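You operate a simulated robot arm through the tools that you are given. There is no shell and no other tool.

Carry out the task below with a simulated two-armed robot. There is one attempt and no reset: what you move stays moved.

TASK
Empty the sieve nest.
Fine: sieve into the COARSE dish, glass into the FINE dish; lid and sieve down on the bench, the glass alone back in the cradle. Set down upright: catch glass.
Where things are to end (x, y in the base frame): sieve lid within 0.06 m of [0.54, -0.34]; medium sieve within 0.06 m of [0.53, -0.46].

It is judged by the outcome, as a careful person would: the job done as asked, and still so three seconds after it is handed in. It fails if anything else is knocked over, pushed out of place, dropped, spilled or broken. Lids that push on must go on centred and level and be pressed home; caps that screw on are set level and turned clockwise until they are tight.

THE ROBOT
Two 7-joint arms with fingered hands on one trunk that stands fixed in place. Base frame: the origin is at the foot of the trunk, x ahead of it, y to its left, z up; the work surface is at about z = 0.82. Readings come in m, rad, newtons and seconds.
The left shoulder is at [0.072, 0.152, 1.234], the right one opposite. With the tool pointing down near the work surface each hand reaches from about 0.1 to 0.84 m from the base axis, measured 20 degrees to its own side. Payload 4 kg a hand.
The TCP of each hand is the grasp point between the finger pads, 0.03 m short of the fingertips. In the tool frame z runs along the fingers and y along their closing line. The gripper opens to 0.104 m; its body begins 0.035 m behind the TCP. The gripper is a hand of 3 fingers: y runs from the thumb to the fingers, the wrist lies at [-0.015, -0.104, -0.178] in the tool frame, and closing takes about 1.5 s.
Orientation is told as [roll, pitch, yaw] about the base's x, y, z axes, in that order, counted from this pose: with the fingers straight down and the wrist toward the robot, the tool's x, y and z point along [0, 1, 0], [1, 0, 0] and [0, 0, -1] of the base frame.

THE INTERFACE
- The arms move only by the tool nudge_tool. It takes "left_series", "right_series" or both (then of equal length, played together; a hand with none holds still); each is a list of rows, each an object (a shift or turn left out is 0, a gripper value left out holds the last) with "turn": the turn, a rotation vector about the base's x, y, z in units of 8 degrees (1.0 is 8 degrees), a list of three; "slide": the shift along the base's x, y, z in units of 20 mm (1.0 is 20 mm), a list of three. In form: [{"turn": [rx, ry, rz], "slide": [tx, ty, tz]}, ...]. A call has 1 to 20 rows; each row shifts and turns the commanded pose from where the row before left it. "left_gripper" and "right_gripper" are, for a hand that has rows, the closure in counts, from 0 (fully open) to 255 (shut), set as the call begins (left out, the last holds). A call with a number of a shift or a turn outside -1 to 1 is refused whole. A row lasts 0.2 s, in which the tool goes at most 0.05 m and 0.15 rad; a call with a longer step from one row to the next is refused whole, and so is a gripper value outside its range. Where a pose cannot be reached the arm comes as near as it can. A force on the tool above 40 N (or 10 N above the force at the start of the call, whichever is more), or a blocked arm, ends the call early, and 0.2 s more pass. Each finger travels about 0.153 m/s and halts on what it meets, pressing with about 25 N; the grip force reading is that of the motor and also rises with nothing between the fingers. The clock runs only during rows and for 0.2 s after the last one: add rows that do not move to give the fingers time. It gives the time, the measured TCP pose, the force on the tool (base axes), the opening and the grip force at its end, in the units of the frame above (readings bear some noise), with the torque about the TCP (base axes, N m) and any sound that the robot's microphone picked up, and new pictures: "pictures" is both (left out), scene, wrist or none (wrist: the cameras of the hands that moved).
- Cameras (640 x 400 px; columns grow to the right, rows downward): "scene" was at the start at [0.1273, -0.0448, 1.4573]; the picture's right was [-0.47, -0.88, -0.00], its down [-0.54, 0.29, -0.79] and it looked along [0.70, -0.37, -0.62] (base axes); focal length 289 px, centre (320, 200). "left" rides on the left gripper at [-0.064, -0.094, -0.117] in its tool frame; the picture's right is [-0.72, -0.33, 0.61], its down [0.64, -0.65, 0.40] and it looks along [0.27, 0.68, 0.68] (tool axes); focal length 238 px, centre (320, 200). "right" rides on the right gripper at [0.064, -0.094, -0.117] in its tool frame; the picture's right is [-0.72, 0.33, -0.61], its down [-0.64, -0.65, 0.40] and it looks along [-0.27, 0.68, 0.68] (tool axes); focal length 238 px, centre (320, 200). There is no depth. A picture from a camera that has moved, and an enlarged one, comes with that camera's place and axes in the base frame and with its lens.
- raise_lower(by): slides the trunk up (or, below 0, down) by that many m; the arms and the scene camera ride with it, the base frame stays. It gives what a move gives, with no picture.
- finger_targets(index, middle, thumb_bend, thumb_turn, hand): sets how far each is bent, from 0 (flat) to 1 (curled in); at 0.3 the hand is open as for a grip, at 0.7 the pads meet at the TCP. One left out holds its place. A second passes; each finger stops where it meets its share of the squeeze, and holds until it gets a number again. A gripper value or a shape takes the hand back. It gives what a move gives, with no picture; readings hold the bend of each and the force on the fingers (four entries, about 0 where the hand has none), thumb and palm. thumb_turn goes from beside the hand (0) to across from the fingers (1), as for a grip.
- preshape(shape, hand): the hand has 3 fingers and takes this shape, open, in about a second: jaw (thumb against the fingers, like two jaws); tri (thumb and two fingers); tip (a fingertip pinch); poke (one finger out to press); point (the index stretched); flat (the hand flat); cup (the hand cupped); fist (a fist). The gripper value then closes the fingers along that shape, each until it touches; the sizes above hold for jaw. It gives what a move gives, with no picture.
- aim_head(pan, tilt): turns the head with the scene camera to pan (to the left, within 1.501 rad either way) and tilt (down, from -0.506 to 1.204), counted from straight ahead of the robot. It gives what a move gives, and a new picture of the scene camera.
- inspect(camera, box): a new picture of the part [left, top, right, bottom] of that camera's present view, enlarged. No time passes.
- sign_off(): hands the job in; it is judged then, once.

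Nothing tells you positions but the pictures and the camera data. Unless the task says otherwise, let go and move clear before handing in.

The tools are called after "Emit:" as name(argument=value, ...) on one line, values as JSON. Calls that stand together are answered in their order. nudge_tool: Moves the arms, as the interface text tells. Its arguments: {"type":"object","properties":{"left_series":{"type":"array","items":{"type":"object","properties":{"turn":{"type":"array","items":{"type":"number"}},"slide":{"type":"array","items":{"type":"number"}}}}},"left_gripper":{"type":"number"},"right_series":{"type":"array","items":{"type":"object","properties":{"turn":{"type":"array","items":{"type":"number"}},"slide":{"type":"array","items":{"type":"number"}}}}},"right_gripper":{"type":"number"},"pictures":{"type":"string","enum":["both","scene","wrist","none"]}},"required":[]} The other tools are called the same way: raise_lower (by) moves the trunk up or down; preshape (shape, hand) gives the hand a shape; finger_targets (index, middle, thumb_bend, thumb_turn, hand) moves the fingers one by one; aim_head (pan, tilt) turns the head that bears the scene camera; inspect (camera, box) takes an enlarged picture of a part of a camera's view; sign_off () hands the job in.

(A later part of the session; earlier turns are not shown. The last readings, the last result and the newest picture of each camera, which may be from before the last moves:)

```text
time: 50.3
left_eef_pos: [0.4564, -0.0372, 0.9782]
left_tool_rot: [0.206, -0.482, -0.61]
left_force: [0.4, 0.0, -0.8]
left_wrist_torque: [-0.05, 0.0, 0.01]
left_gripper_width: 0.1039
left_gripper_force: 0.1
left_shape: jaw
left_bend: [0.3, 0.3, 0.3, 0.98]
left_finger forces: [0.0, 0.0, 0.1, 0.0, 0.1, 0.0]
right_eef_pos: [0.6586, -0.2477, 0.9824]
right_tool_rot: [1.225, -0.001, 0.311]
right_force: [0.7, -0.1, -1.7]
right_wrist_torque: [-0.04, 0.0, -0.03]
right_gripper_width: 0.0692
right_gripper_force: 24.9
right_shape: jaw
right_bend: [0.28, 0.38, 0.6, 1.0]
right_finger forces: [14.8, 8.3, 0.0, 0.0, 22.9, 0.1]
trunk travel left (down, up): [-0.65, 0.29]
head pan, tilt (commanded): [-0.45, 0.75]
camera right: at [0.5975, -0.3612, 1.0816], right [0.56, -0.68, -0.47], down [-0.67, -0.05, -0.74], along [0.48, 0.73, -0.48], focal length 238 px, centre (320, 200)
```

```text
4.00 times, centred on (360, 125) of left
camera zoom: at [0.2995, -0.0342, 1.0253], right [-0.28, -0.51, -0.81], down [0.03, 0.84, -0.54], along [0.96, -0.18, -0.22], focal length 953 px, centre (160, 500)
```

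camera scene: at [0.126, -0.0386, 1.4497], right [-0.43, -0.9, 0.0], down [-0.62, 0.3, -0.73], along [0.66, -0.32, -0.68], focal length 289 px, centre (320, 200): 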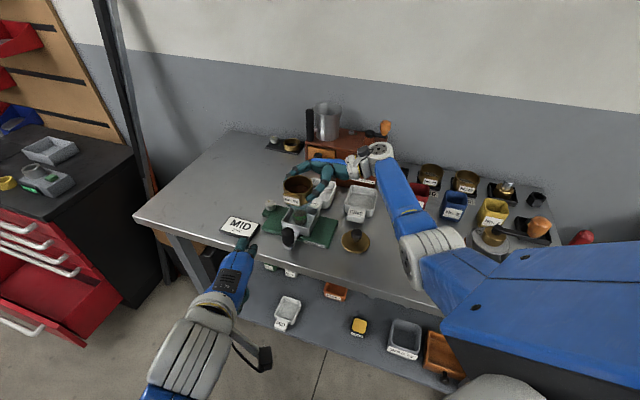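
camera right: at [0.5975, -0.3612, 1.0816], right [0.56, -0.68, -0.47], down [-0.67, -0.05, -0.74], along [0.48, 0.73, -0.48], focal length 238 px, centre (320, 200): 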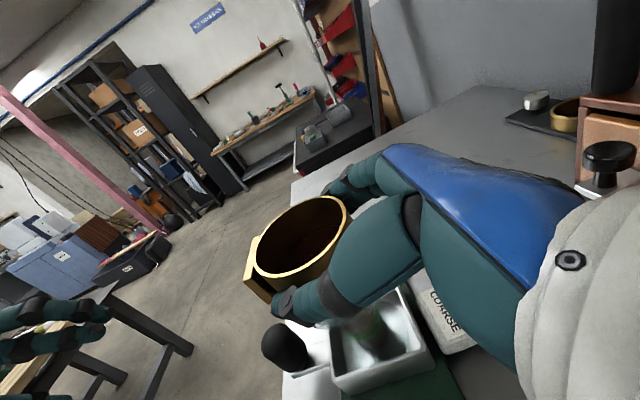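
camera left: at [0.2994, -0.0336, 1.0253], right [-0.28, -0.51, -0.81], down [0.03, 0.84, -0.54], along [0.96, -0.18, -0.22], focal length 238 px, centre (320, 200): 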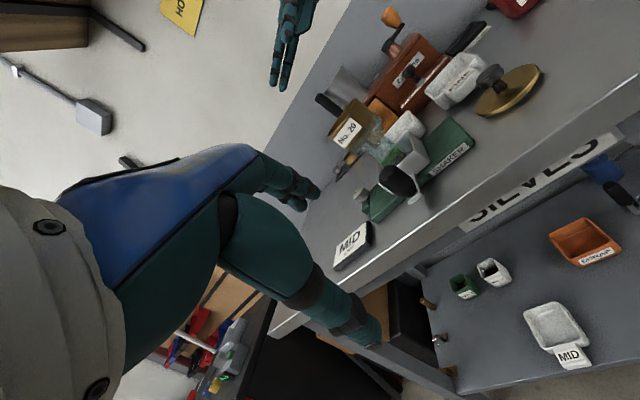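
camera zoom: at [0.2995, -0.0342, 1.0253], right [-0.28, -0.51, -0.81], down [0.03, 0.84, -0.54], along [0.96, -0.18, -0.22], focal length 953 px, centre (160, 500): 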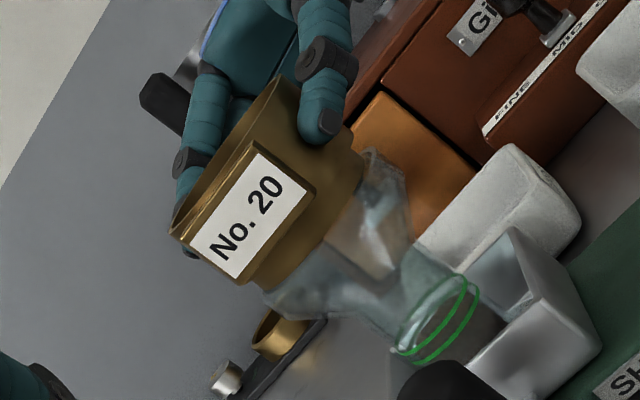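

The sieve comes up cleanly (it has a spigot inside the glass) and the glass has not moved. I'll continue straight up another 60 mm.

Emit:
nudge_tool(right_series=[{"slide": [0, 0, 0.4]}, {"slide": [0, 0, 0.5]}, {"slide": [0, 0, 0.6]}, {"slide": [0, 0, 0.6]}, {"slide": [0, 0, 0.6]}, {"slide": [0, 0, 0.3]}, {}])

Emit:
inspect(camera="scene", box=[260, 130, 340, 230])

Emit:
inspect(camera="left", box=[290, 45, 410, 175])

```text
time: 51.9
left_eef_pos: [0.457, -0.0375, 0.978]
left_tool_rot: [0.205, -0.484, -0.609]
left_force: [0.6, 0.2, -0.3]
left_wrist_torque: [-0.01, -0.01, 0.01]
left_gripper_width: 0.1038
left_gripper_force: 0.0
left_shape: jaw
left_bend: [0.3, 0.3, 0.3, 0.98]
left_finger forces: [0.0, 0.1, 0.0, 0.0, 0.0, 0.0]
right_eef_pos: [0.6591, -0.2482, 1.0418]
right_tool_rot: [1.227, -0.002, 0.312]
right_force: [0.0, -0.3, -1.7]
right_wrist_torque: [-0.05, -0.02, -0.01]
right_gripper_width: 0.0691
right_gripper_force: 24.7
right_shape: jaw
right_bend: [0.28, 0.38, 0.6, 1.0]
right_finger forces: [14.8, 8.2, 0.1, 0.0, 23.0, 0.0]
trunk travel left (down, up): [-0.65, 0.29]
head pan, tilt (commanded): [-0.45, 0.75]
camera scene: at [0.1263, -0.0388, 1.4497], right [-0.43, -0.9, 0.0], down [-0.62, 0.3, -0.73], along [0.66, -0.32, -0.68], focal length 289 px, centre (320, 200)
camera right: at [0.5974, -0.3621, 1.1417], right [0.56, -0.68, -0.47], down [-0.67, -0.04, -0.74], along [0.48, 0.73, -0.48], focal length 238 px, centre (320, 200)
```

scene: 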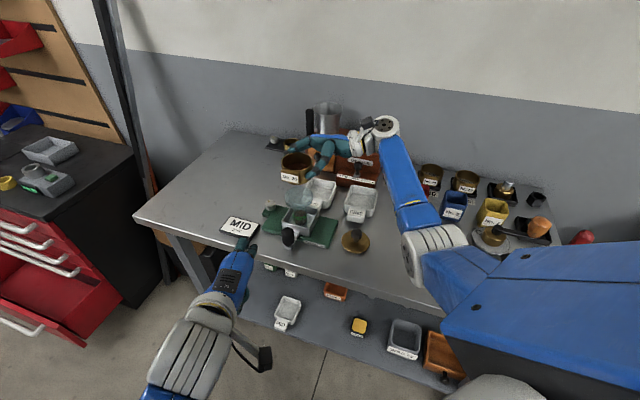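
right: 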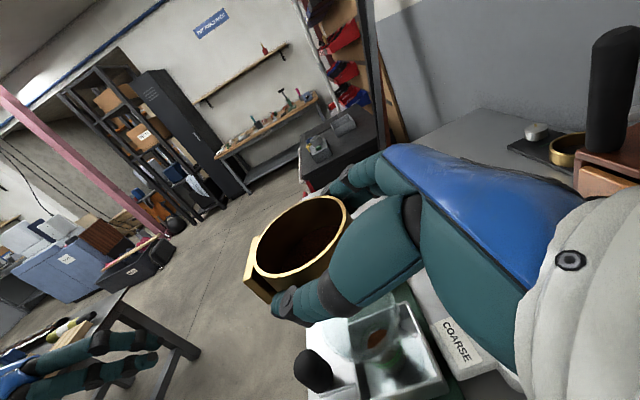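

```text
4.00 times, centred on (300, 180) of scene
camera zoom: at [0.1263, -0.0388, 1.4497], right [-0.43, -0.9, 0.0], down [-0.62, 0.3, -0.73], along [0.66, -0.32, -0.68], focal length 1157 px, centre (400, 280)
```

zoom: 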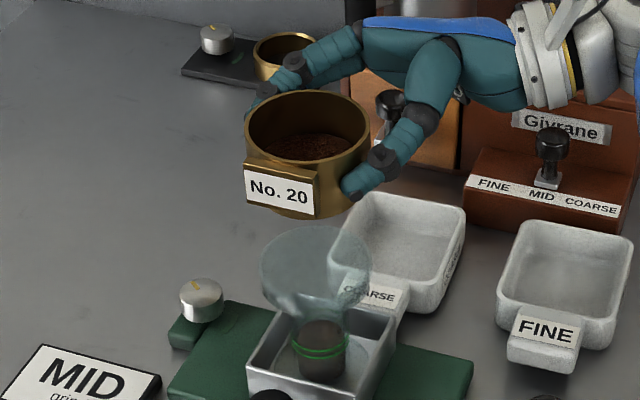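

```text
3.08 times, centred on (350, 110) of left
camera zoom: at [0.2995, -0.0342, 1.0253], right [-0.28, -0.51, -0.81], down [0.03, 0.84, -0.54], along [0.96, -0.18, -0.22], focal length 733 px, centre (228, 477)
```

zoom: 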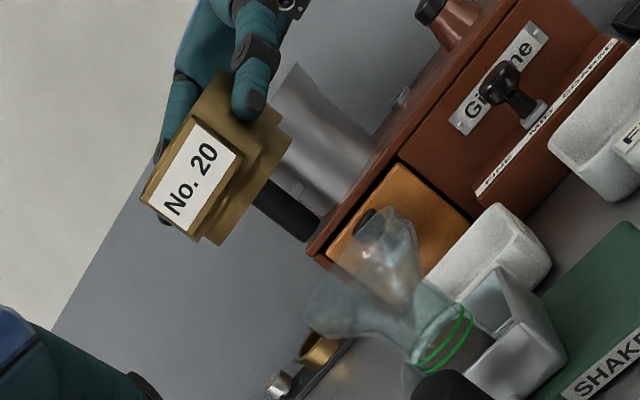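

The sieve is held level (about 1.5 N load) and the glass stands undisturbed. Because reach and the nearby glass constrain the pour, I'll bring the sieve level over the COARSE dish while yawing the hand −48°, then verify before tilting.

Emit:
nudge_tool(right_series=[{"slide": [0.42, -0.9, 0], "turn": [0, 0, -0.75]}, {"slide": [0.42, -0.9, 0], "turn": [0, 0, -0.75]}, {"slide": [0.42, -0.9, 0], "turn": [0, 0, -0.75]}, {"slide": [0.42, -0.9, -0.5], "turn": [0, 0, -0.75]}, {"slide": [0.42, -0.9, -0.5], "turn": [0, 0, -0.75]}, {"slide": [0.42, -0.9, -0.5], "turn": [0, 0, -0.75]}, {"slide": [0.42, -0.9, -0.5], "turn": [0, 0, -0.75]}, {"slide": [0.42, -0.9, -0.5], "turn": [0, 0, -0.75]}, {}, {}])

Emit:
inspect(camera="scene", box=[270, 130, 390, 230])

Emit:
inspect(camera="left", box=[320, 0, 520, 160])

```text
time: 54.1
left_eef_pos: [0.4567, -0.0378, 0.9776]
left_tool_rot: [0.207, -0.483, -0.609]
left_force: [0.3, -0.2, -0.1]
left_wrist_torque: [0.0, 0.0, 0.02]
left_gripper_width: 0.1037
left_gripper_force: 0.1
left_shape: jaw
left_bend: [0.3, 0.3, 0.3, 0.98]
left_finger forces: [0.0, 0.0, 0.1, 0.0, 0.0, 0.0]
right_eef_pos: [0.7268, -0.3905, 0.9908]
right_tool_rot: [1.226, -0.001, -0.525]
right_force: [0.8, -0.5, -1.5]
right_wrist_torque: [-0.02, 0.01, 0.0]
right_gripper_width: 0.069
right_gripper_force: 24.8
right_shape: jaw
right_bend: [0.28, 0.38, 0.6, 1.0]
right_finger forces: [14.7, 8.0, 0.1, 0.0, 22.9, 0.1]
trunk travel left (down, up): [-0.65, 0.29]
head pan, tilt (commanded): [-0.45, 0.75]
camera scene: at [0.126, -0.0391, 1.4497], right [-0.43, -0.9, 0.0], down [-0.62, 0.3, -0.73], along [0.66, -0.32, -0.68], focal length 289 px, centre (320, 200)
camera right: at [0.6019, -0.4202, 1.0909], right [-0.13, -0.87, -0.47], down [-0.48, 0.47, -0.74], along [0.87, 0.13, -0.48], focal length 238 px, centre (320, 200)
```

scene: 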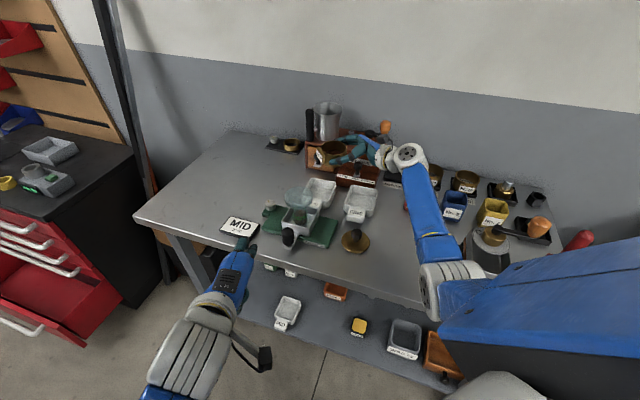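
right: 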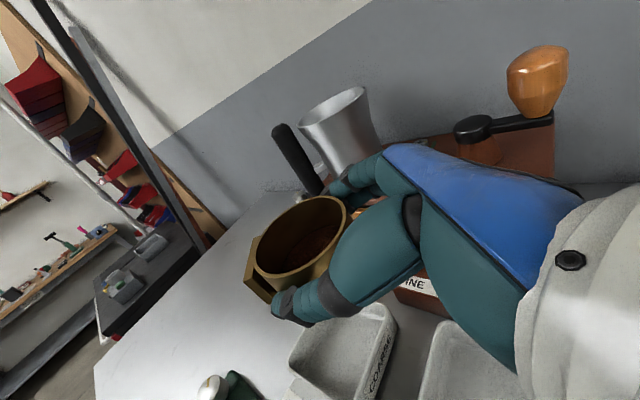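

```text
4.00 times, centred on (330, 180) of scene
camera zoom: at [0.126, -0.0391, 1.4497], right [-0.43, -0.9, 0.0], down [-0.62, 0.3, -0.73], along [0.66, -0.32, -0.68], focal length 1157 px, centre (280, 280)
```

zoom: 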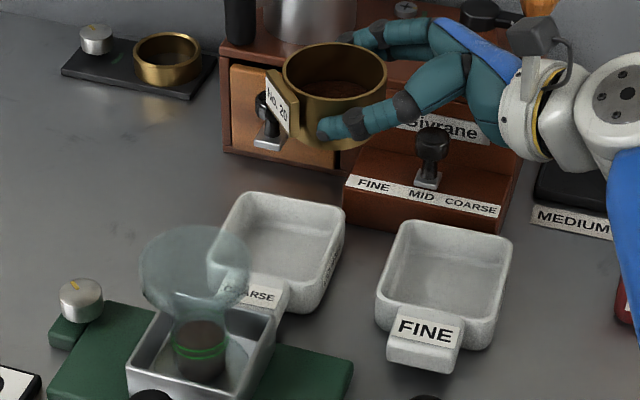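

```text
2.50 times, centred on (420, 80) of left
camera zoom: at [0.2995, -0.0342, 1.0253], right [-0.28, -0.51, -0.81], down [0.03, 0.84, -0.54], along [0.96, -0.18, -0.22], focal length 596 px, centre (70, 500)
```

zoom: 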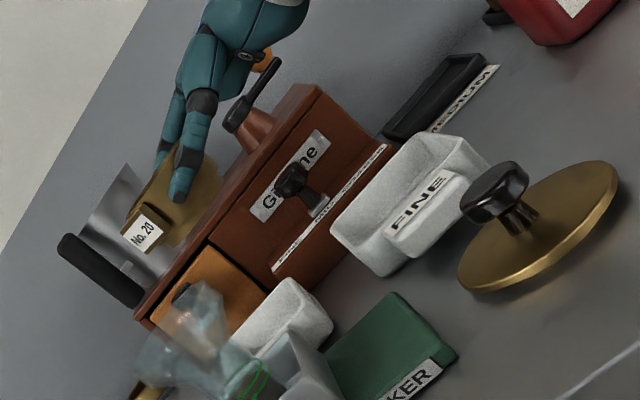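

The sieve is level above the COARSE dish area. I'll refine the dish position with the wrist camera before tilting.

Emit:
inspect(camera="right", box=[230, 260, 450, 400])

Emit:
inspect(camera="scene", box=[300, 130, 370, 210])

```text
2.86 times, centred on (340, 330) of right
camera zoom: at [0.6019, -0.4202, 1.0909], right [-0.13, -0.87, -0.47], down [-0.48, 0.47, -0.74], along [0.87, 0.13, -0.48], focal length 681 px, centre (263, -171)
```

zoom: 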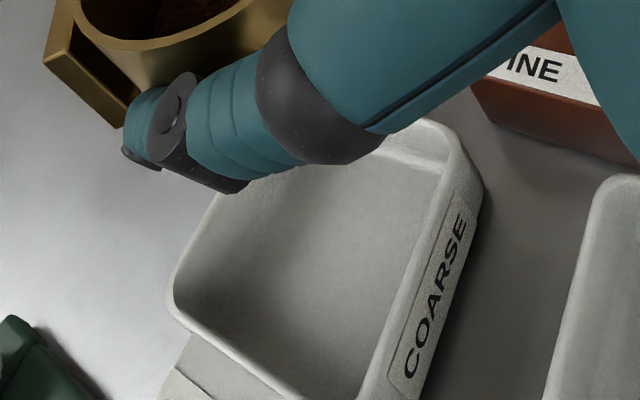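

```text
5.00 times, centred on (335, 170) of scene
camera zoom: at [0.126, -0.0391, 1.4497], right [-0.43, -0.9, 0.0], down [-0.62, 0.3, -0.73], along [0.66, -0.32, -0.68], focal length 1446 px, centre (245, 350)
```

zoom: 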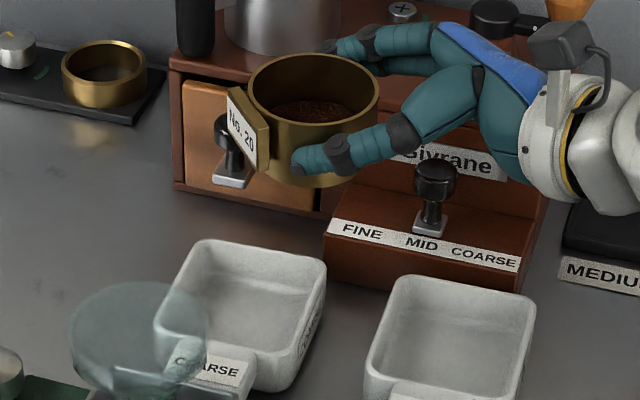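

The COARSE dish centre is about (0.751, -0.338) with the rim near z≈0.86, and the sieve's lip is right above it. I'll start with a small tilt (24°), low enough not to spill, to confirm the arm tracks.

Emit:
nudge_tool(right_series=[{"turn": [-0.87, 0.5, 0], "slide": [-0.05, 0.04, -0.25]}, {"turn": [-0.87, 0.5, 0], "slide": [-0.05, 0.04, -0.25]}, {"turn": [-0.87, 0.49, 0.05], "slide": [-0.05, 0.04, -0.25]}, {}])

Emit:
inspect(camera="scene", box=[300, 130, 370, 210])

Emit:
inspect(camera="left", box=[330, 20, 470, 160])

```text
time: 55.1
left_eef_pos: [0.4565, -0.0377, 0.9766]
left_tool_rot: [0.206, -0.485, -0.607]
left_force: [-1.0, 0.4, 0.4]
left_wrist_torque: [-0.03, -0.01, -0.01]
left_gripper_width: 0.1038
left_gripper_force: 0.1
left_shape: jaw
left_bend: [0.3, 0.3, 0.3, 0.98]
left_finger forces: [0.0, 0.1, 0.0, 0.1, 0.0, 0.0]
right_eef_pos: [0.7219, -0.3898, 0.9783]
right_tool_rot: [0.804, -0.001, -0.515]
right_force: [0.1, 0.1, -1.9]
right_wrist_torque: [-0.02, -0.01, 0.03]
right_gripper_width: 0.069
right_gripper_force: 24.9
right_shape: jaw
right_bend: [0.28, 0.38, 0.6, 1.0]
right_finger forces: [14.9, 8.2, 0.0, 0.1, 22.9, 0.0]
trunk travel left (down, up): [-0.65, 0.29]
head pan, tilt (commanded): [-0.45, 0.75]
camera scene: at [0.126, -0.0392, 1.4497], right [-0.43, -0.9, 0.0], down [-0.62, 0.3, -0.73], along [0.66, -0.32, -0.68], focal length 289 px, centre (320, 200)
camera right: at [0.6214, -0.3777, 1.1048], right [-0.18, -0.98, -0.09], down [-0.64, 0.19, -0.74], along [0.74, -0.08, -0.66], focal length 238 px, centre (320, 200)
```

scene: 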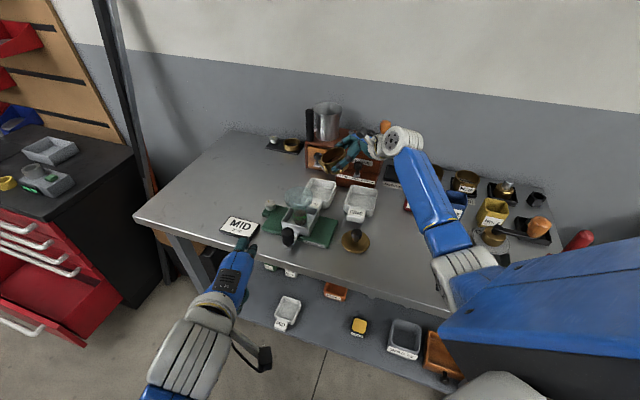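
right: 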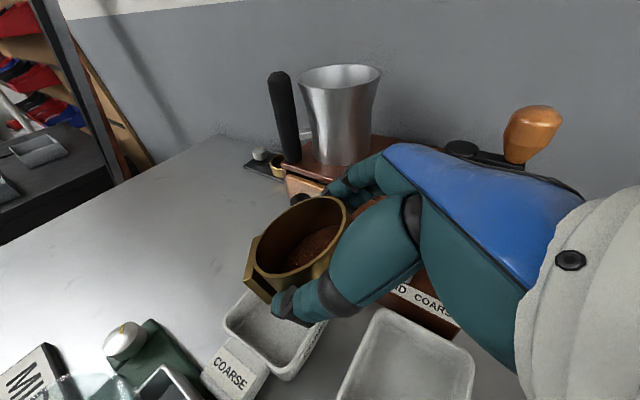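

```text
5.00 times, centred on (335, 170) of scene
camera zoom: at [0.126, -0.0392, 1.4497], right [-0.43, -0.9, 0.0], down [-0.62, 0.3, -0.73], along [0.66, -0.32, -0.68], focal length 1446 px, centre (245, 350)
```

zoom: 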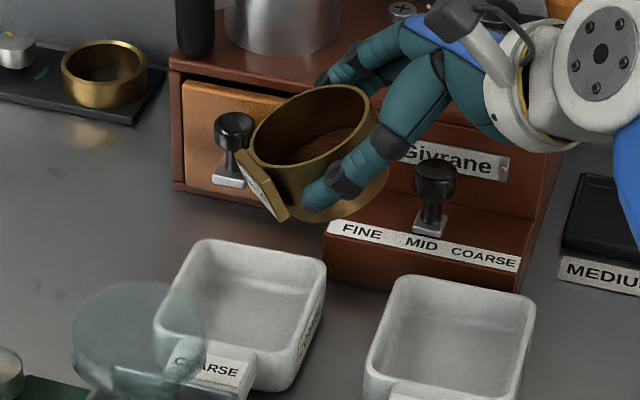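

```text
2.86 times, centred on (400, 90) of left
camera zoom: at [0.2994, -0.0343, 1.0253], right [-0.28, -0.51, -0.81], down [0.03, 0.84, -0.54], along [0.96, -0.18, -0.22], focal length 681 px, centre (91, 514)
```

zoom: 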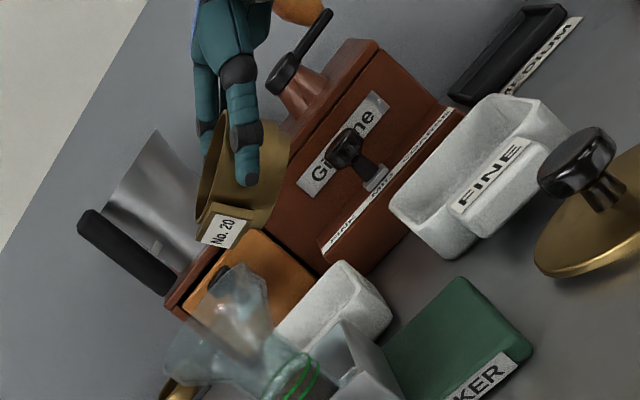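

The arm follows exactly and the grounds haven't moved. I'll continue tilting in stages with the lip kept over the dish centre.

Emit:
nudge_tool(right_series=[{"turn": [-0.89, 0.45, 0.12], "slide": [0.15, 0.18, -0.21]}, {"turn": [-0.89, 0.45, 0.12], "slide": [0.15, 0.18, -0.21]}, {"turn": [-0.89, 0.45, 0.12], "slide": [0.15, 0.18, -0.21]}])

Emit:
inspect(camera="scene", box=[300, 130, 370, 210])

Emit:
inspect(camera="right", box=[180, 160, 420, 400])

```text
time: 55.9
left_eef_pos: [0.456, -0.0378, 0.9769]
left_tool_rot: [0.207, -0.485, -0.61]
left_force: [-0.9, 0.7, 0.4]
left_wrist_torque: [-0.01, 0.0, 0.01]
left_gripper_width: 0.1034
left_gripper_force: 0.0
left_shape: jaw
left_bend: [0.3, 0.3, 0.3, 0.98]
left_finger forces: [0.1, 0.0, 0.0, 0.0, 0.0, 0.1]
right_eef_pos: [0.7309, -0.3773, 0.9644]
right_tool_rot: [0.386, -0.01, -0.463]
right_force: [-0.1, 0.0, -2.0]
right_wrist_torque: [-0.01, -0.01, 0.0]
right_gripper_width: 0.0692
right_gripper_force: 25.2
right_shape: jaw
right_bend: [0.28, 0.38, 0.6, 1.0]
right_finger forces: [14.8, 8.1, 0.0, 0.0, 22.9, 0.0]
trunk travel left (down, up): [-0.65, 0.29]
head pan, tilt (commanded): [-0.45, 0.75]
camera scene: at [0.1267, -0.0382, 1.4496], right [-0.43, -0.9, 0.0], down [-0.62, 0.3, -0.73], along [0.66, -0.32, -0.68], focal length 289 px, centre (320, 200)
camera right: at [0.6541, -0.3215, 1.0963], right [-0.11, -0.95, 0.3], down [-0.78, -0.11, -0.62], along [0.62, -0.3, -0.72], focal length 238 px, centre (320, 200)
```

scene: 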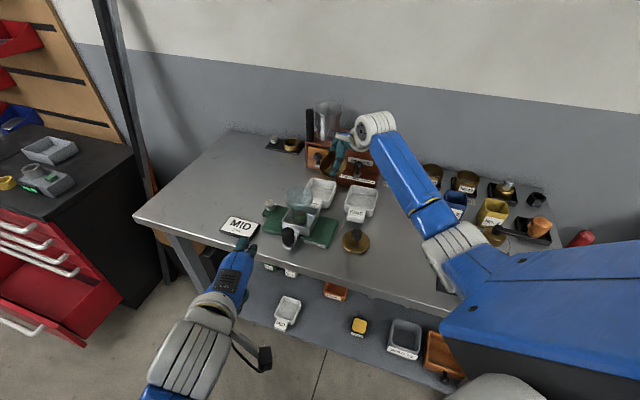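
right: 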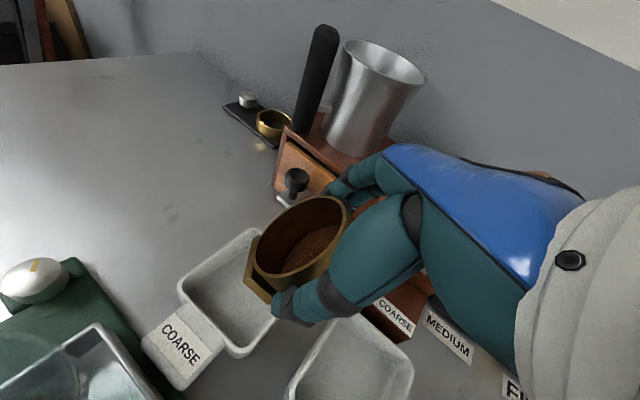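

```text
5.00 times, centred on (335, 170) of scene
camera zoom: at [0.1267, -0.0382, 1.4496], right [-0.43, -0.9, 0.0], down [-0.62, 0.3, -0.73], along [0.66, -0.32, -0.68], focal length 1446 px, centre (245, 350)
```

zoom: 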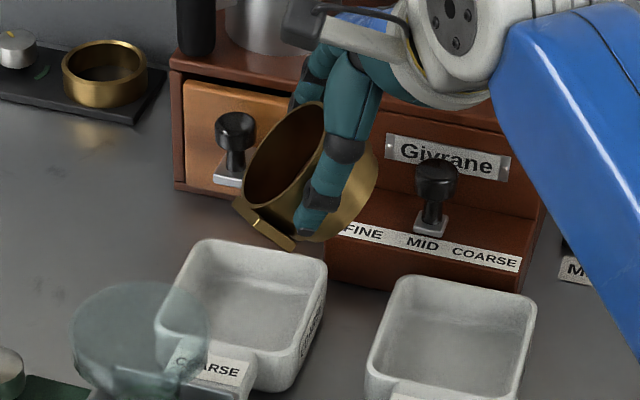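

```text
1.67 times, centred on (300, 280) of right
camera zoom: at [0.6541, -0.3215, 1.0963], right [-0.11, -0.95, 0.3], down [-0.78, -0.11, -0.62], along [0.62, -0.3, -0.72], focal length 397 px, centre (353, 67)
```

zoom: 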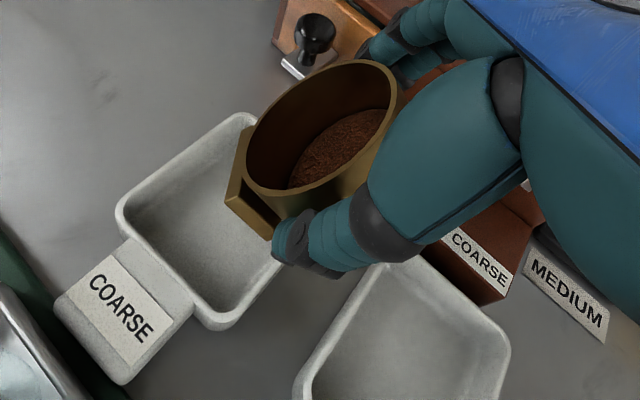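

No spill at 48°, and the wrist view puts the lip within about 7 mm of the dish centre (≈0.746, -0.332). I'll continue the tilt.

Emit:
nudge_tool(right_series=[{"turn": [-0.9, 0.42, 0.12], "slide": [0.1, 0.22, -0.15]}, {"turn": [-0.91, 0.4, 0.12], "slide": [0.1, 0.24, -0.1]}])

Emit:
inspect(camera="right", box=[180, 160, 420, 400])

Emit:
inspect(camera="scene", box=[300, 130, 370, 210])

```text
time: 56.5
left_eef_pos: [0.4572, -0.0366, 0.9784]
left_tool_rot: [0.207, -0.484, -0.607]
left_force: [-0.2, 0.5, -0.5]
left_wrist_torque: [-0.02, 0.0, 0.02]
left_gripper_width: 0.1038
left_gripper_force: 0.0
left_shape: jaw
left_bend: [0.3, 0.3, 0.3, 0.98]
left_finger forces: [0.0, 0.0, 0.0, 0.0, 0.0, 0.1]
right_eef_pos: [0.7354, -0.3698, 0.9599]
right_tool_rot: [0.106, -0.016, -0.424]
right_force: [-0.1, 0.5, -1.2]
right_wrist_torque: [0.02, -0.02, -0.01]
right_gripper_width: 0.0691
right_gripper_force: 25.3
right_shape: jaw
right_bend: [0.28, 0.38, 0.6, 1.0]
right_finger forces: [14.8, 8.1, 0.1, 0.0, 22.8, 0.1]
trunk travel left (down, up): [-0.65, 0.29]
head pan, tilt (commanded): [-0.45, 0.75]
camera scene: at [0.1272, -0.0374, 1.4496], right [-0.43, -0.9, 0.0], down [-0.62, 0.3, -0.73], along [0.66, -0.32, -0.68], focal length 289 px, centre (320, 200)
camera right: at [0.6702, -0.2839, 1.0821], right [-0.03, -0.84, 0.54], down [-0.83, -0.27, -0.48], along [0.55, -0.46, -0.69], focal length 238 px, centre (320, 200)
```

scene: 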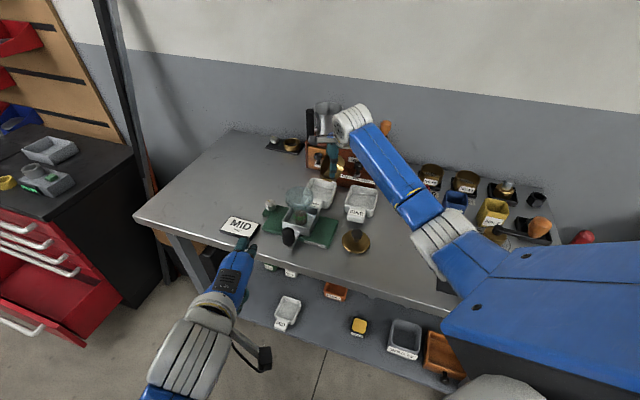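
right: 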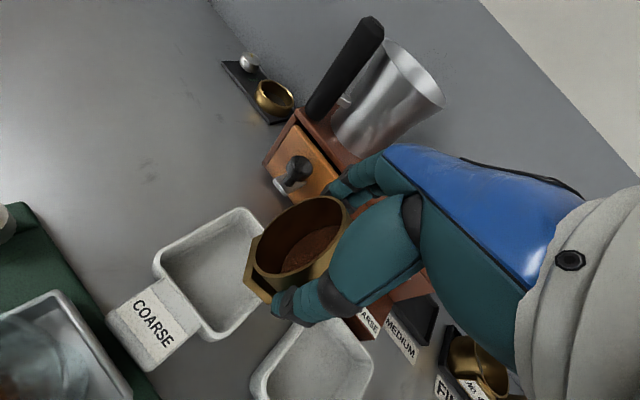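

```text
1.67 times, centred on (300, 280) of right
camera zoom: at [0.6702, -0.2839, 1.0821], right [-0.03, -0.84, 0.54], down [-0.83, -0.27, -0.48], along [0.55, -0.46, -0.69], focal length 397 px, centre (353, 67)
```

zoom: 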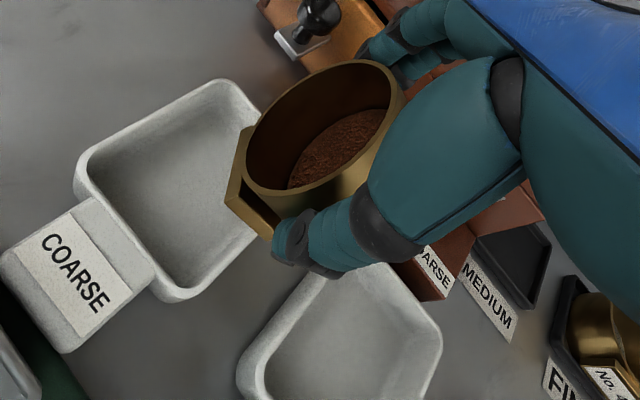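

```text
5.00 times, centred on (335, 170) of scene
camera zoom: at [0.1272, -0.0374, 1.4496], right [-0.43, -0.9, 0.0], down [-0.62, 0.3, -0.73], along [0.66, -0.32, -0.68], focal length 1446 px, centre (245, 350)
```

zoom: 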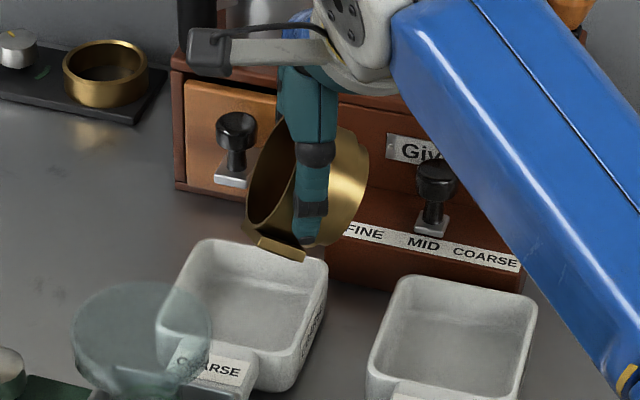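

Still nothing has flowed at 64°; the lip remains over the dish. I'll go on through 88°.

Emit:
nudge_tool(right_series=[{"turn": [-0.92, 0.37, 0.12], "slide": [0.12, 0.42, 0.02]}, {"turn": [-0.93, 0.36, 0.12], "slide": [0.12, 0.42, 0.02]}, {"turn": [-0.93, 0.35, 0.12], "slide": [0.12, 0.42, 0.02]}])

Emit:
inspect(camera="right", box=[180, 160, 420, 400])

Emit:
inspect(camera="scene", box=[290, 130, 370, 210])

```text
time: 57.3
left_eef_pos: [0.4566, -0.0358, 0.9777]
left_tool_rot: [0.205, -0.486, -0.607]
left_force: [-0.2, -0.3, 0.3]
left_wrist_torque: [0.03, -0.01, -0.02]
left_gripper_width: 0.1037
left_gripper_force: 0.1
left_shape: jaw
left_bend: [0.3, 0.3, 0.3, 0.98]
left_finger forces: [0.0, 0.1, 0.1, 0.1, 0.0, 0.1]
right_eef_pos: [0.744, -0.3417, 0.9607]
right_tool_rot: [-0.31, -0.028, -0.364]
right_force: [-0.3, 0.1, -1.3]
right_wrist_torque: [0.02, 0.0, -0.01]
right_gripper_width: 0.0695
right_gripper_force: 25.1
right_shape: jaw
right_bend: [0.28, 0.38, 0.6, 1.0]
right_finger forces: [14.8, 8.0, 0.0, 0.0, 22.8, 0.0]
trunk travel left (down, up): [-0.65, 0.29]
head pan, tilt (commanded): [-0.45, 0.75]
camera scene: at [0.1267, -0.0365, 1.4497], right [-0.43, -0.9, 0.0], down [-0.62, 0.3, -0.73], along [0.66, -0.32, -0.68], focal length 289 px, centre (320, 200)
camera right: at [0.6883, -0.2185, 1.0502], right [0.11, -0.57, 0.81], down [-0.87, -0.46, -0.21], along [0.49, -0.68, -0.55], focal length 238 px, centre (320, 200)
```

scene: 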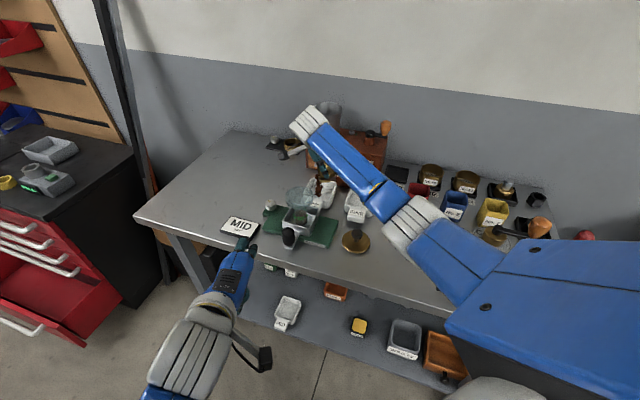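
right: 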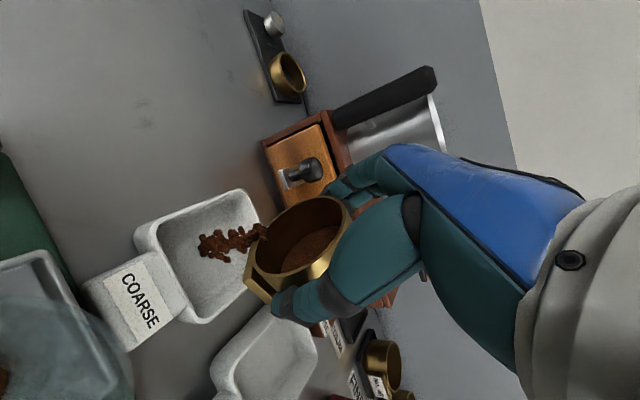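

```text
1.67 times, centred on (300, 280) of right
camera zoom: at [0.6883, -0.2185, 1.0502], right [0.11, -0.57, 0.81], down [-0.87, -0.46, -0.21], along [0.49, -0.68, -0.55], focal length 397 px, centre (353, 67)
```

zoom: 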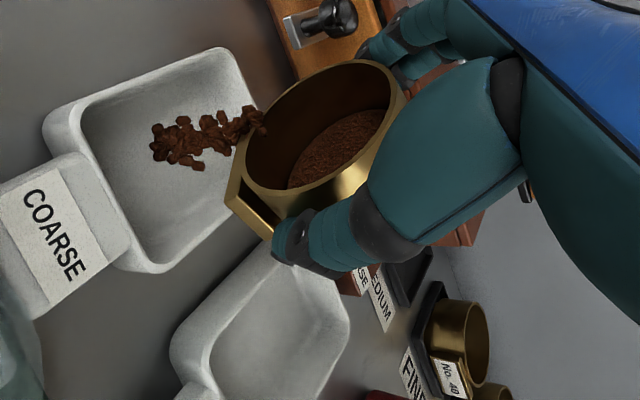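

```text
5.00 times, centred on (330, 170) of scene
camera zoom: at [0.1267, -0.0365, 1.4497], right [-0.43, -0.9, 0.0], down [-0.62, 0.3, -0.73], along [0.66, -0.32, -0.68], focal length 1446 px, centre (270, 350)
```

zoom: 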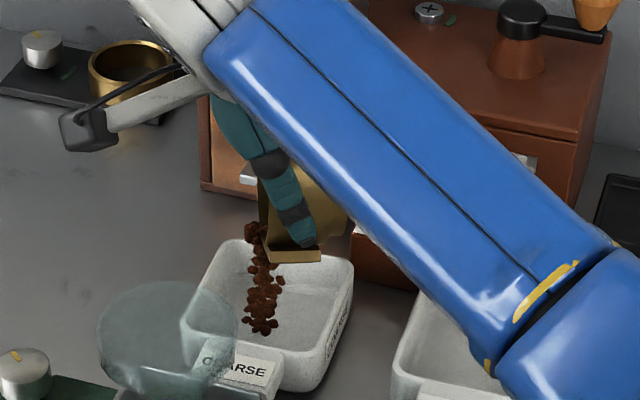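

Grounds are now pouring from the lip straight into the COARSE dish, near its centre. I'll keep the lip there, tilt further and let it run.

Emit:
nudge_tool(right_series=[{"turn": [-0.4, 0.15, 0.05], "slide": [0.03, 0.15, 0]}, {"turn": [-0.4, 0.15, 0.05], "slide": [0.03, 0.15, 0]}, {}, {}, {}])

Emit:
inspect(camera="right", box=[180, 160, 420, 400])

Emit:
inspect(camera="scene", box=[290, 130, 370, 210])

```text
time: 58.5
left_eef_pos: [0.456, -0.0376, 0.9781]
left_tool_rot: [0.206, -0.484, -0.608]
left_force: [0.4, -0.7, 0.2]
left_wrist_torque: [-0.03, -0.02, 0.01]
left_gripper_width: 0.1039
left_gripper_force: 0.1
left_shape: jaw
left_bend: [0.3, 0.3, 0.3, 0.98]
left_finger forces: [0.0, 0.0, 0.1, 0.1, 0.0, 0.0]
right_eef_pos: [0.7456, -0.3373, 0.9592]
right_tool_rot: [-0.426, -0.026, -0.347]
right_force: [-0.8, -0.1, -1.3]
right_wrist_torque: [-0.02, -0.02, -0.02]
right_gripper_width: 0.0693
right_gripper_force: 25.1
right_shape: jaw
right_bend: [0.28, 0.38, 0.6, 1.0]
right_finger forces: [14.8, 8.1, 0.1, 0.0, 22.8, 0.0]
trunk travel left (down, up): [-0.65, 0.29]
head pan, tilt (commanded): [-0.45, 0.75]
camera scene: at [0.1266, -0.0383, 1.4496], right [-0.43, -0.9, 0.0], down [-0.62, 0.3, -0.73], along [0.66, -0.32, -0.68], focal length 289 px, centre (320, 200)
camera right: at [0.6911, -0.2055, 1.0369], right [0.15, -0.48, 0.86], down [-0.87, -0.48, -0.12], along [0.48, -0.73, -0.49], focal length 238 px, centre (320, 200)
```

scene: 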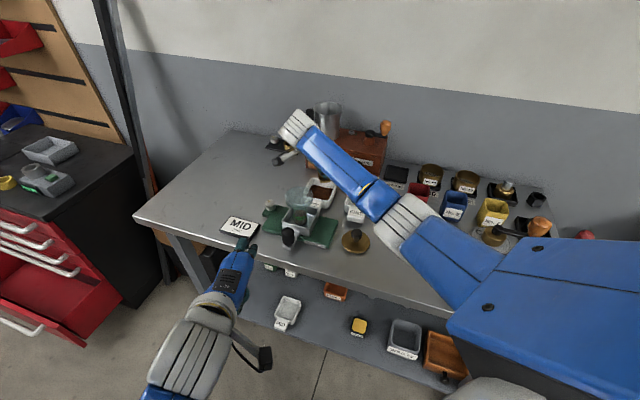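
right: 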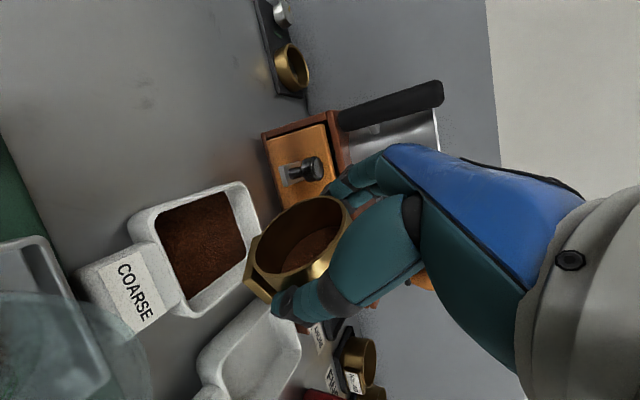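

```text
1.67 times, centred on (300, 280) of right
camera zoom: at [0.6911, -0.2055, 1.0369], right [0.15, -0.48, 0.86], down [-0.87, -0.48, -0.12], along [0.48, -0.73, -0.49], focal length 397 px, centre (353, 67)
```

zoom: 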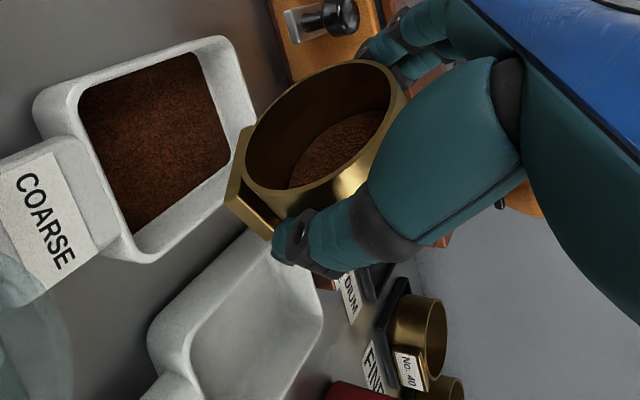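

```text
5.00 times, centred on (330, 170) of scene
camera zoom: at [0.1266, -0.0383, 1.4496], right [-0.43, -0.9, 0.0], down [-0.62, 0.3, -0.73], along [0.66, -0.32, -0.68], focal length 1446 px, centre (270, 350)
```

zoom: 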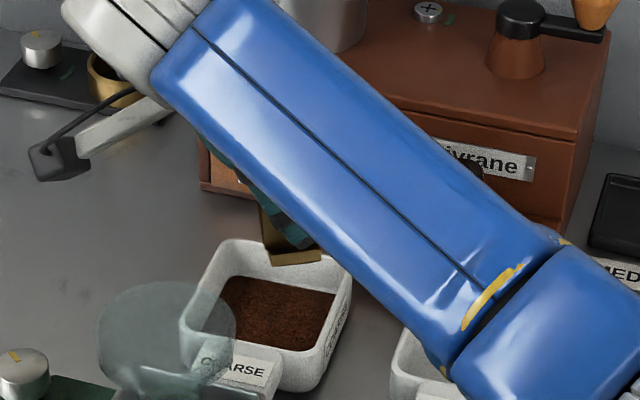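

The dish is filling cleanly and nothing lies outside it; some grounds remain in the sieve. I'll tilt to about 110° and hold.

Emit:
nudge_tool(right_series=[{"turn": [-0.94, 0.32, 0.1], "slide": [0.13, 0.37, 0.05]}, {"turn": [-0.94, 0.32, 0.1], "slide": [0.13, 0.37, 0.05]}, {}, {}, {}, {}])

Emit:
inspect(camera="right", box=[180, 160, 420, 400])

Emit:
inspect(camera="scene", box=[270, 130, 370, 230])

Emit:
inspect(camera="left", box=[320, 20, 480, 180])

```text
time: 59.9
left_eef_pos: [0.4561, -0.037, 0.9779]
left_tool_rot: [0.205, -0.482, -0.607]
left_force: [0.0, 0.0, 0.1]
left_wrist_torque: [0.01, -0.04, 0.0]
left_gripper_width: 0.1038
left_gripper_force: 0.0
left_shape: jaw
left_bend: [0.3, 0.3, 0.3, 0.98]
left_finger forces: [0.1, 0.0, 0.0, 0.1, 0.1, 0.1]
right_eef_pos: [0.7491, -0.3216, 0.9615]
right_tool_rot: [-0.704, -0.028, -0.31]
right_force: [-0.4, -0.5, -1.0]
right_wrist_torque: [0.03, -0.01, 0.01]
right_gripper_width: 0.0694
right_gripper_force: 25.4
right_shape: jaw
right_bend: [0.28, 0.38, 0.6, 1.0]
right_finger forces: [14.8, 7.9, 0.0, 0.1, 22.7, 0.0]
trunk travel left (down, up): [-0.65, 0.29]
head pan, tilt (commanded): [-0.45, 0.75]
camera scene: at [0.1265, -0.0378, 1.4497], right [-0.43, -0.9, 0.0], down [-0.62, 0.3, -0.73], along [0.66, -0.32, -0.68], focal length 289 px, centre (320, 200)
camera right: at [0.6975, -0.1757, 1.0076], right [0.24, -0.24, 0.94], down [-0.85, -0.51, 0.09], along [0.46, -0.82, -0.33], focal length 238 px, centre (320, 200)
```

scene: 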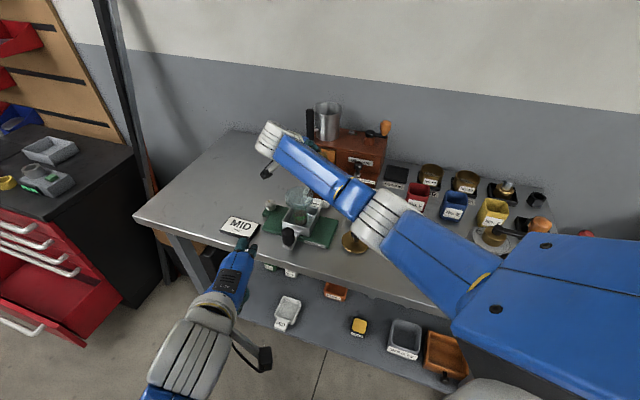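
right: 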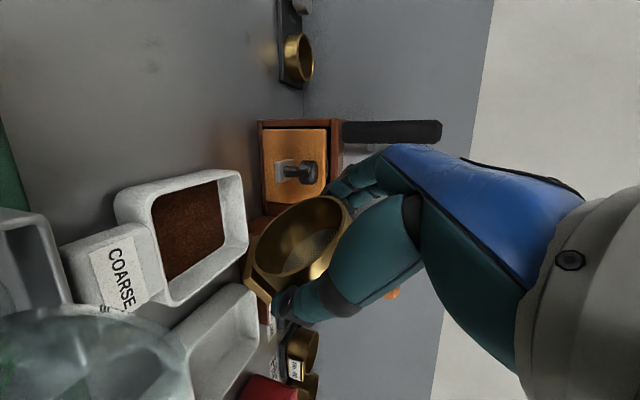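

```text
1.67 times, centred on (300, 280) of right
camera zoom: at [0.6975, -0.1757, 1.0076], right [0.24, -0.24, 0.94], down [-0.85, -0.51, 0.09], along [0.46, -0.82, -0.33], focal length 397 px, centre (353, 67)
```

zoom: 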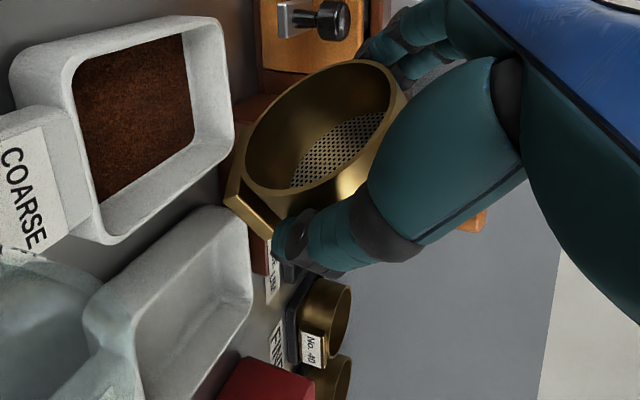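

```text
4.00 times, centred on (320, 180) of scene
camera zoom: at [0.1265, -0.0378, 1.4497], right [-0.43, -0.9, 0.0], down [-0.62, 0.3, -0.73], along [0.66, -0.32, -0.68], focal length 1157 px, centre (320, 280)
```

zoom: 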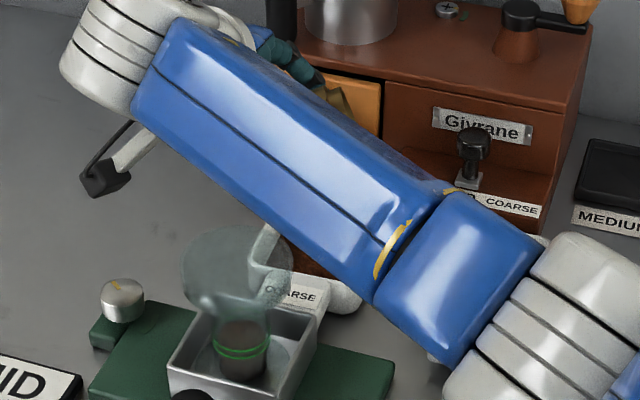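

```text
2.50 times, centred on (400, 100) of left
camera zoom: at [0.2994, -0.0336, 1.0253], right [-0.28, -0.51, -0.81], down [0.03, 0.84, -0.54], along [0.96, -0.18, -0.22], focal length 596 px, centre (120, 450)
```

zoom: 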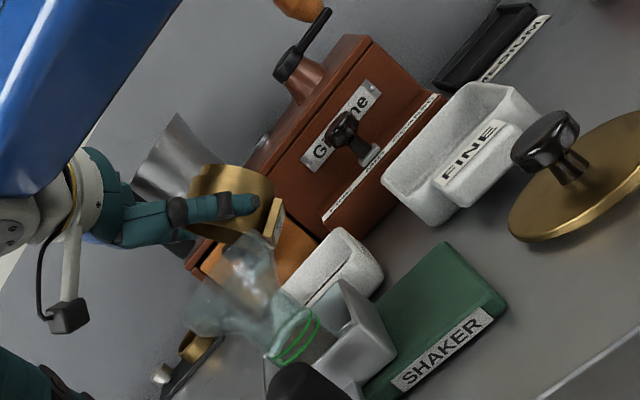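

The sieve is empty — its bare mesh shows — and the grounds lie only in the COARSE dish. I'll roll the sieve back upright while lifting it away from the dish.

Emit:
nudge_tool(right_series=[{"turn": [0.95, -0.31, 0], "slide": [-0.11, -0.38, 0.14]}, {"turn": [0.95, -0.31, 0], "slide": [-0.11, -0.38, 0.14]}, {"turn": [0.95, -0.31, 0], "slide": [-0.11, -0.38, 0.14]}, {"turn": [0.95, -0.31, 0], "slide": [-0.11, -0.38, 0.14]}, {"turn": [0.95, -0.31, 0], "slide": [-0.11, -0.38, 0.14]}, {"turn": [0.95, -0.31, 0], "slide": [-0.11, -0.38, 0.14]}, {"turn": [0.95, -0.31, 0], "slide": [-0.11, -0.38, 0.14]}, {"turn": [0.92, -0.3, 0], "slide": [-0.24, -0.18, 0.5]}, {"turn": [0.92, -0.3, 0], "slide": [-0.24, -0.18, 0.5]}, {"turn": [0.92, -0.3, 0], "slide": [-0.24, -0.18, 0.5]}, {"turn": [0.92, -0.3, 0], "slide": [-0.24, -0.18, 0.5]}, {"turn": [0.92, -0.3, 0], "slide": [-0.24, -0.18, 0.5]}, {"turn": [0.92, -0.3, 0], "slide": [-0.24, -0.18, 0.5]}, {"turn": [0.85, -0.28, 0], "slide": [-0.24, -0.18, 0.5]}, {}])

Emit:
inspect(camera="scene", box=[250, 120, 410, 280])

Emit:
inspect(camera="scene", box=[320, 150, 540, 310])

```text
time: 63.1
left_eef_pos: [0.4564, -0.0385, 0.9781]
left_tool_rot: [0.206, -0.484, -0.611]
left_force: [0.0, -0.1, -0.3]
left_wrist_torque: [-0.02, 0.01, -0.02]
left_gripper_width: 0.1036
left_gripper_force: 0.0
left_shape: jaw
left_bend: [0.3, 0.3, 0.3, 0.98]
left_finger forces: [0.0, 0.0, 0.1, 0.0, 0.0, 0.0]
right_eef_pos: [0.7002, -0.4019, 1.0522]
right_tool_rot: [1.211, 0.008, -0.344]
right_force: [-0.3, -0.8, -0.7]
right_wrist_torque: [-0.02, -0.05, -0.01]
right_gripper_width: 0.0691
right_gripper_force: 25.3
right_shape: jaw
right_bend: [0.28, 0.38, 0.6, 1.0]
right_finger forces: [14.8, 8.1, 0.1, 0.0, 22.8, 0.0]
trunk travel left (down, up): [-0.65, 0.29]
head pan, tilt (commanded): [-0.45, 0.75]
camera scene: at [0.1262, -0.0392, 1.4497], right [-0.43, -0.9, 0.0], down [-0.62, 0.3, -0.73], along [0.66, -0.32, -0.68], focal length 289 px, centre (320, 200)
camera right: at [0.5842, -0.4527, 1.1544], right [0.03, -0.89, -0.46], down [-0.57, 0.37, -0.74], along [0.82, 0.28, -0.5], focal length 238 px, centre (320, 200)
```

scene: 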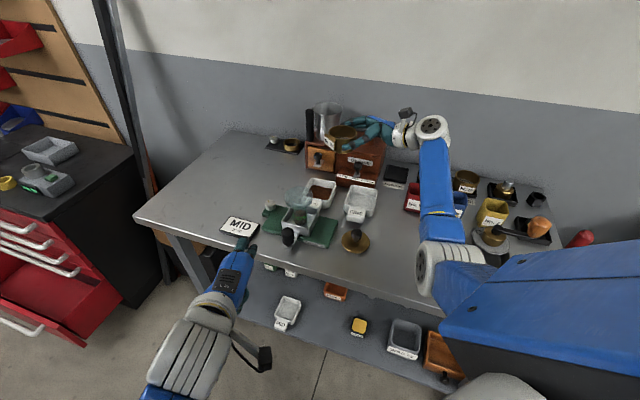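
right: 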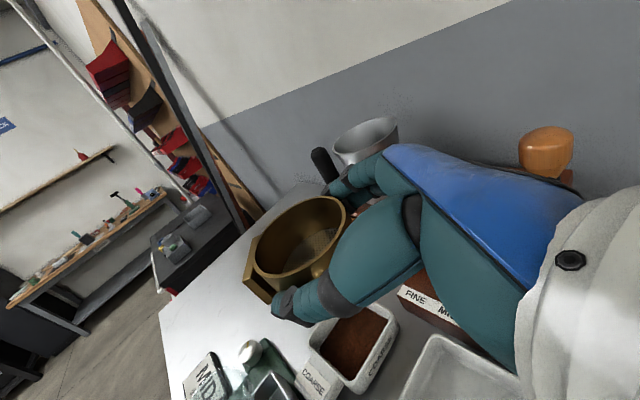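

```text
2.50 times, centred on (330, 200) of scene
camera zoom: at [0.1262, -0.0392, 1.4497], right [-0.43, -0.9, 0.0], down [-0.62, 0.3, -0.73], along [0.66, -0.32, -0.68], focal length 723 px, centre (295, 200)
```

zoom: 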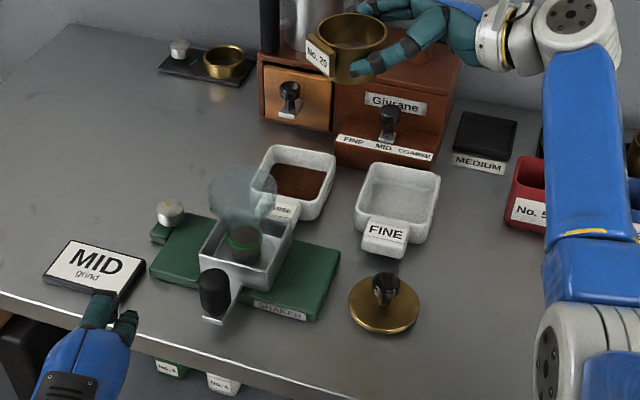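

```text
2.50 times, centred on (430, 230) of scene
camera zoom: at [0.1262, -0.0392, 1.4497], right [-0.43, -0.9, 0.0], down [-0.62, 0.3, -0.73], along [0.66, -0.32, -0.68], focal length 723 px, centre (45, 125)
```

zoom: 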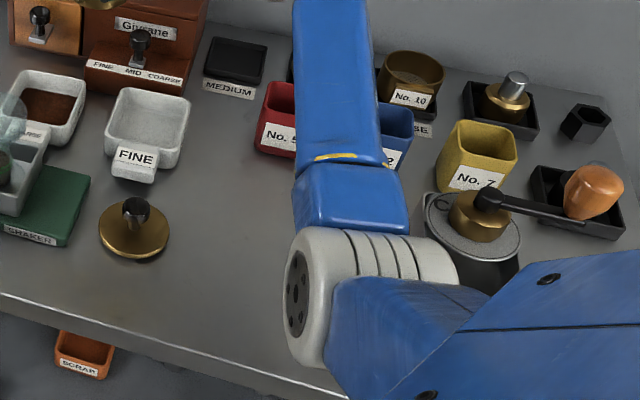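

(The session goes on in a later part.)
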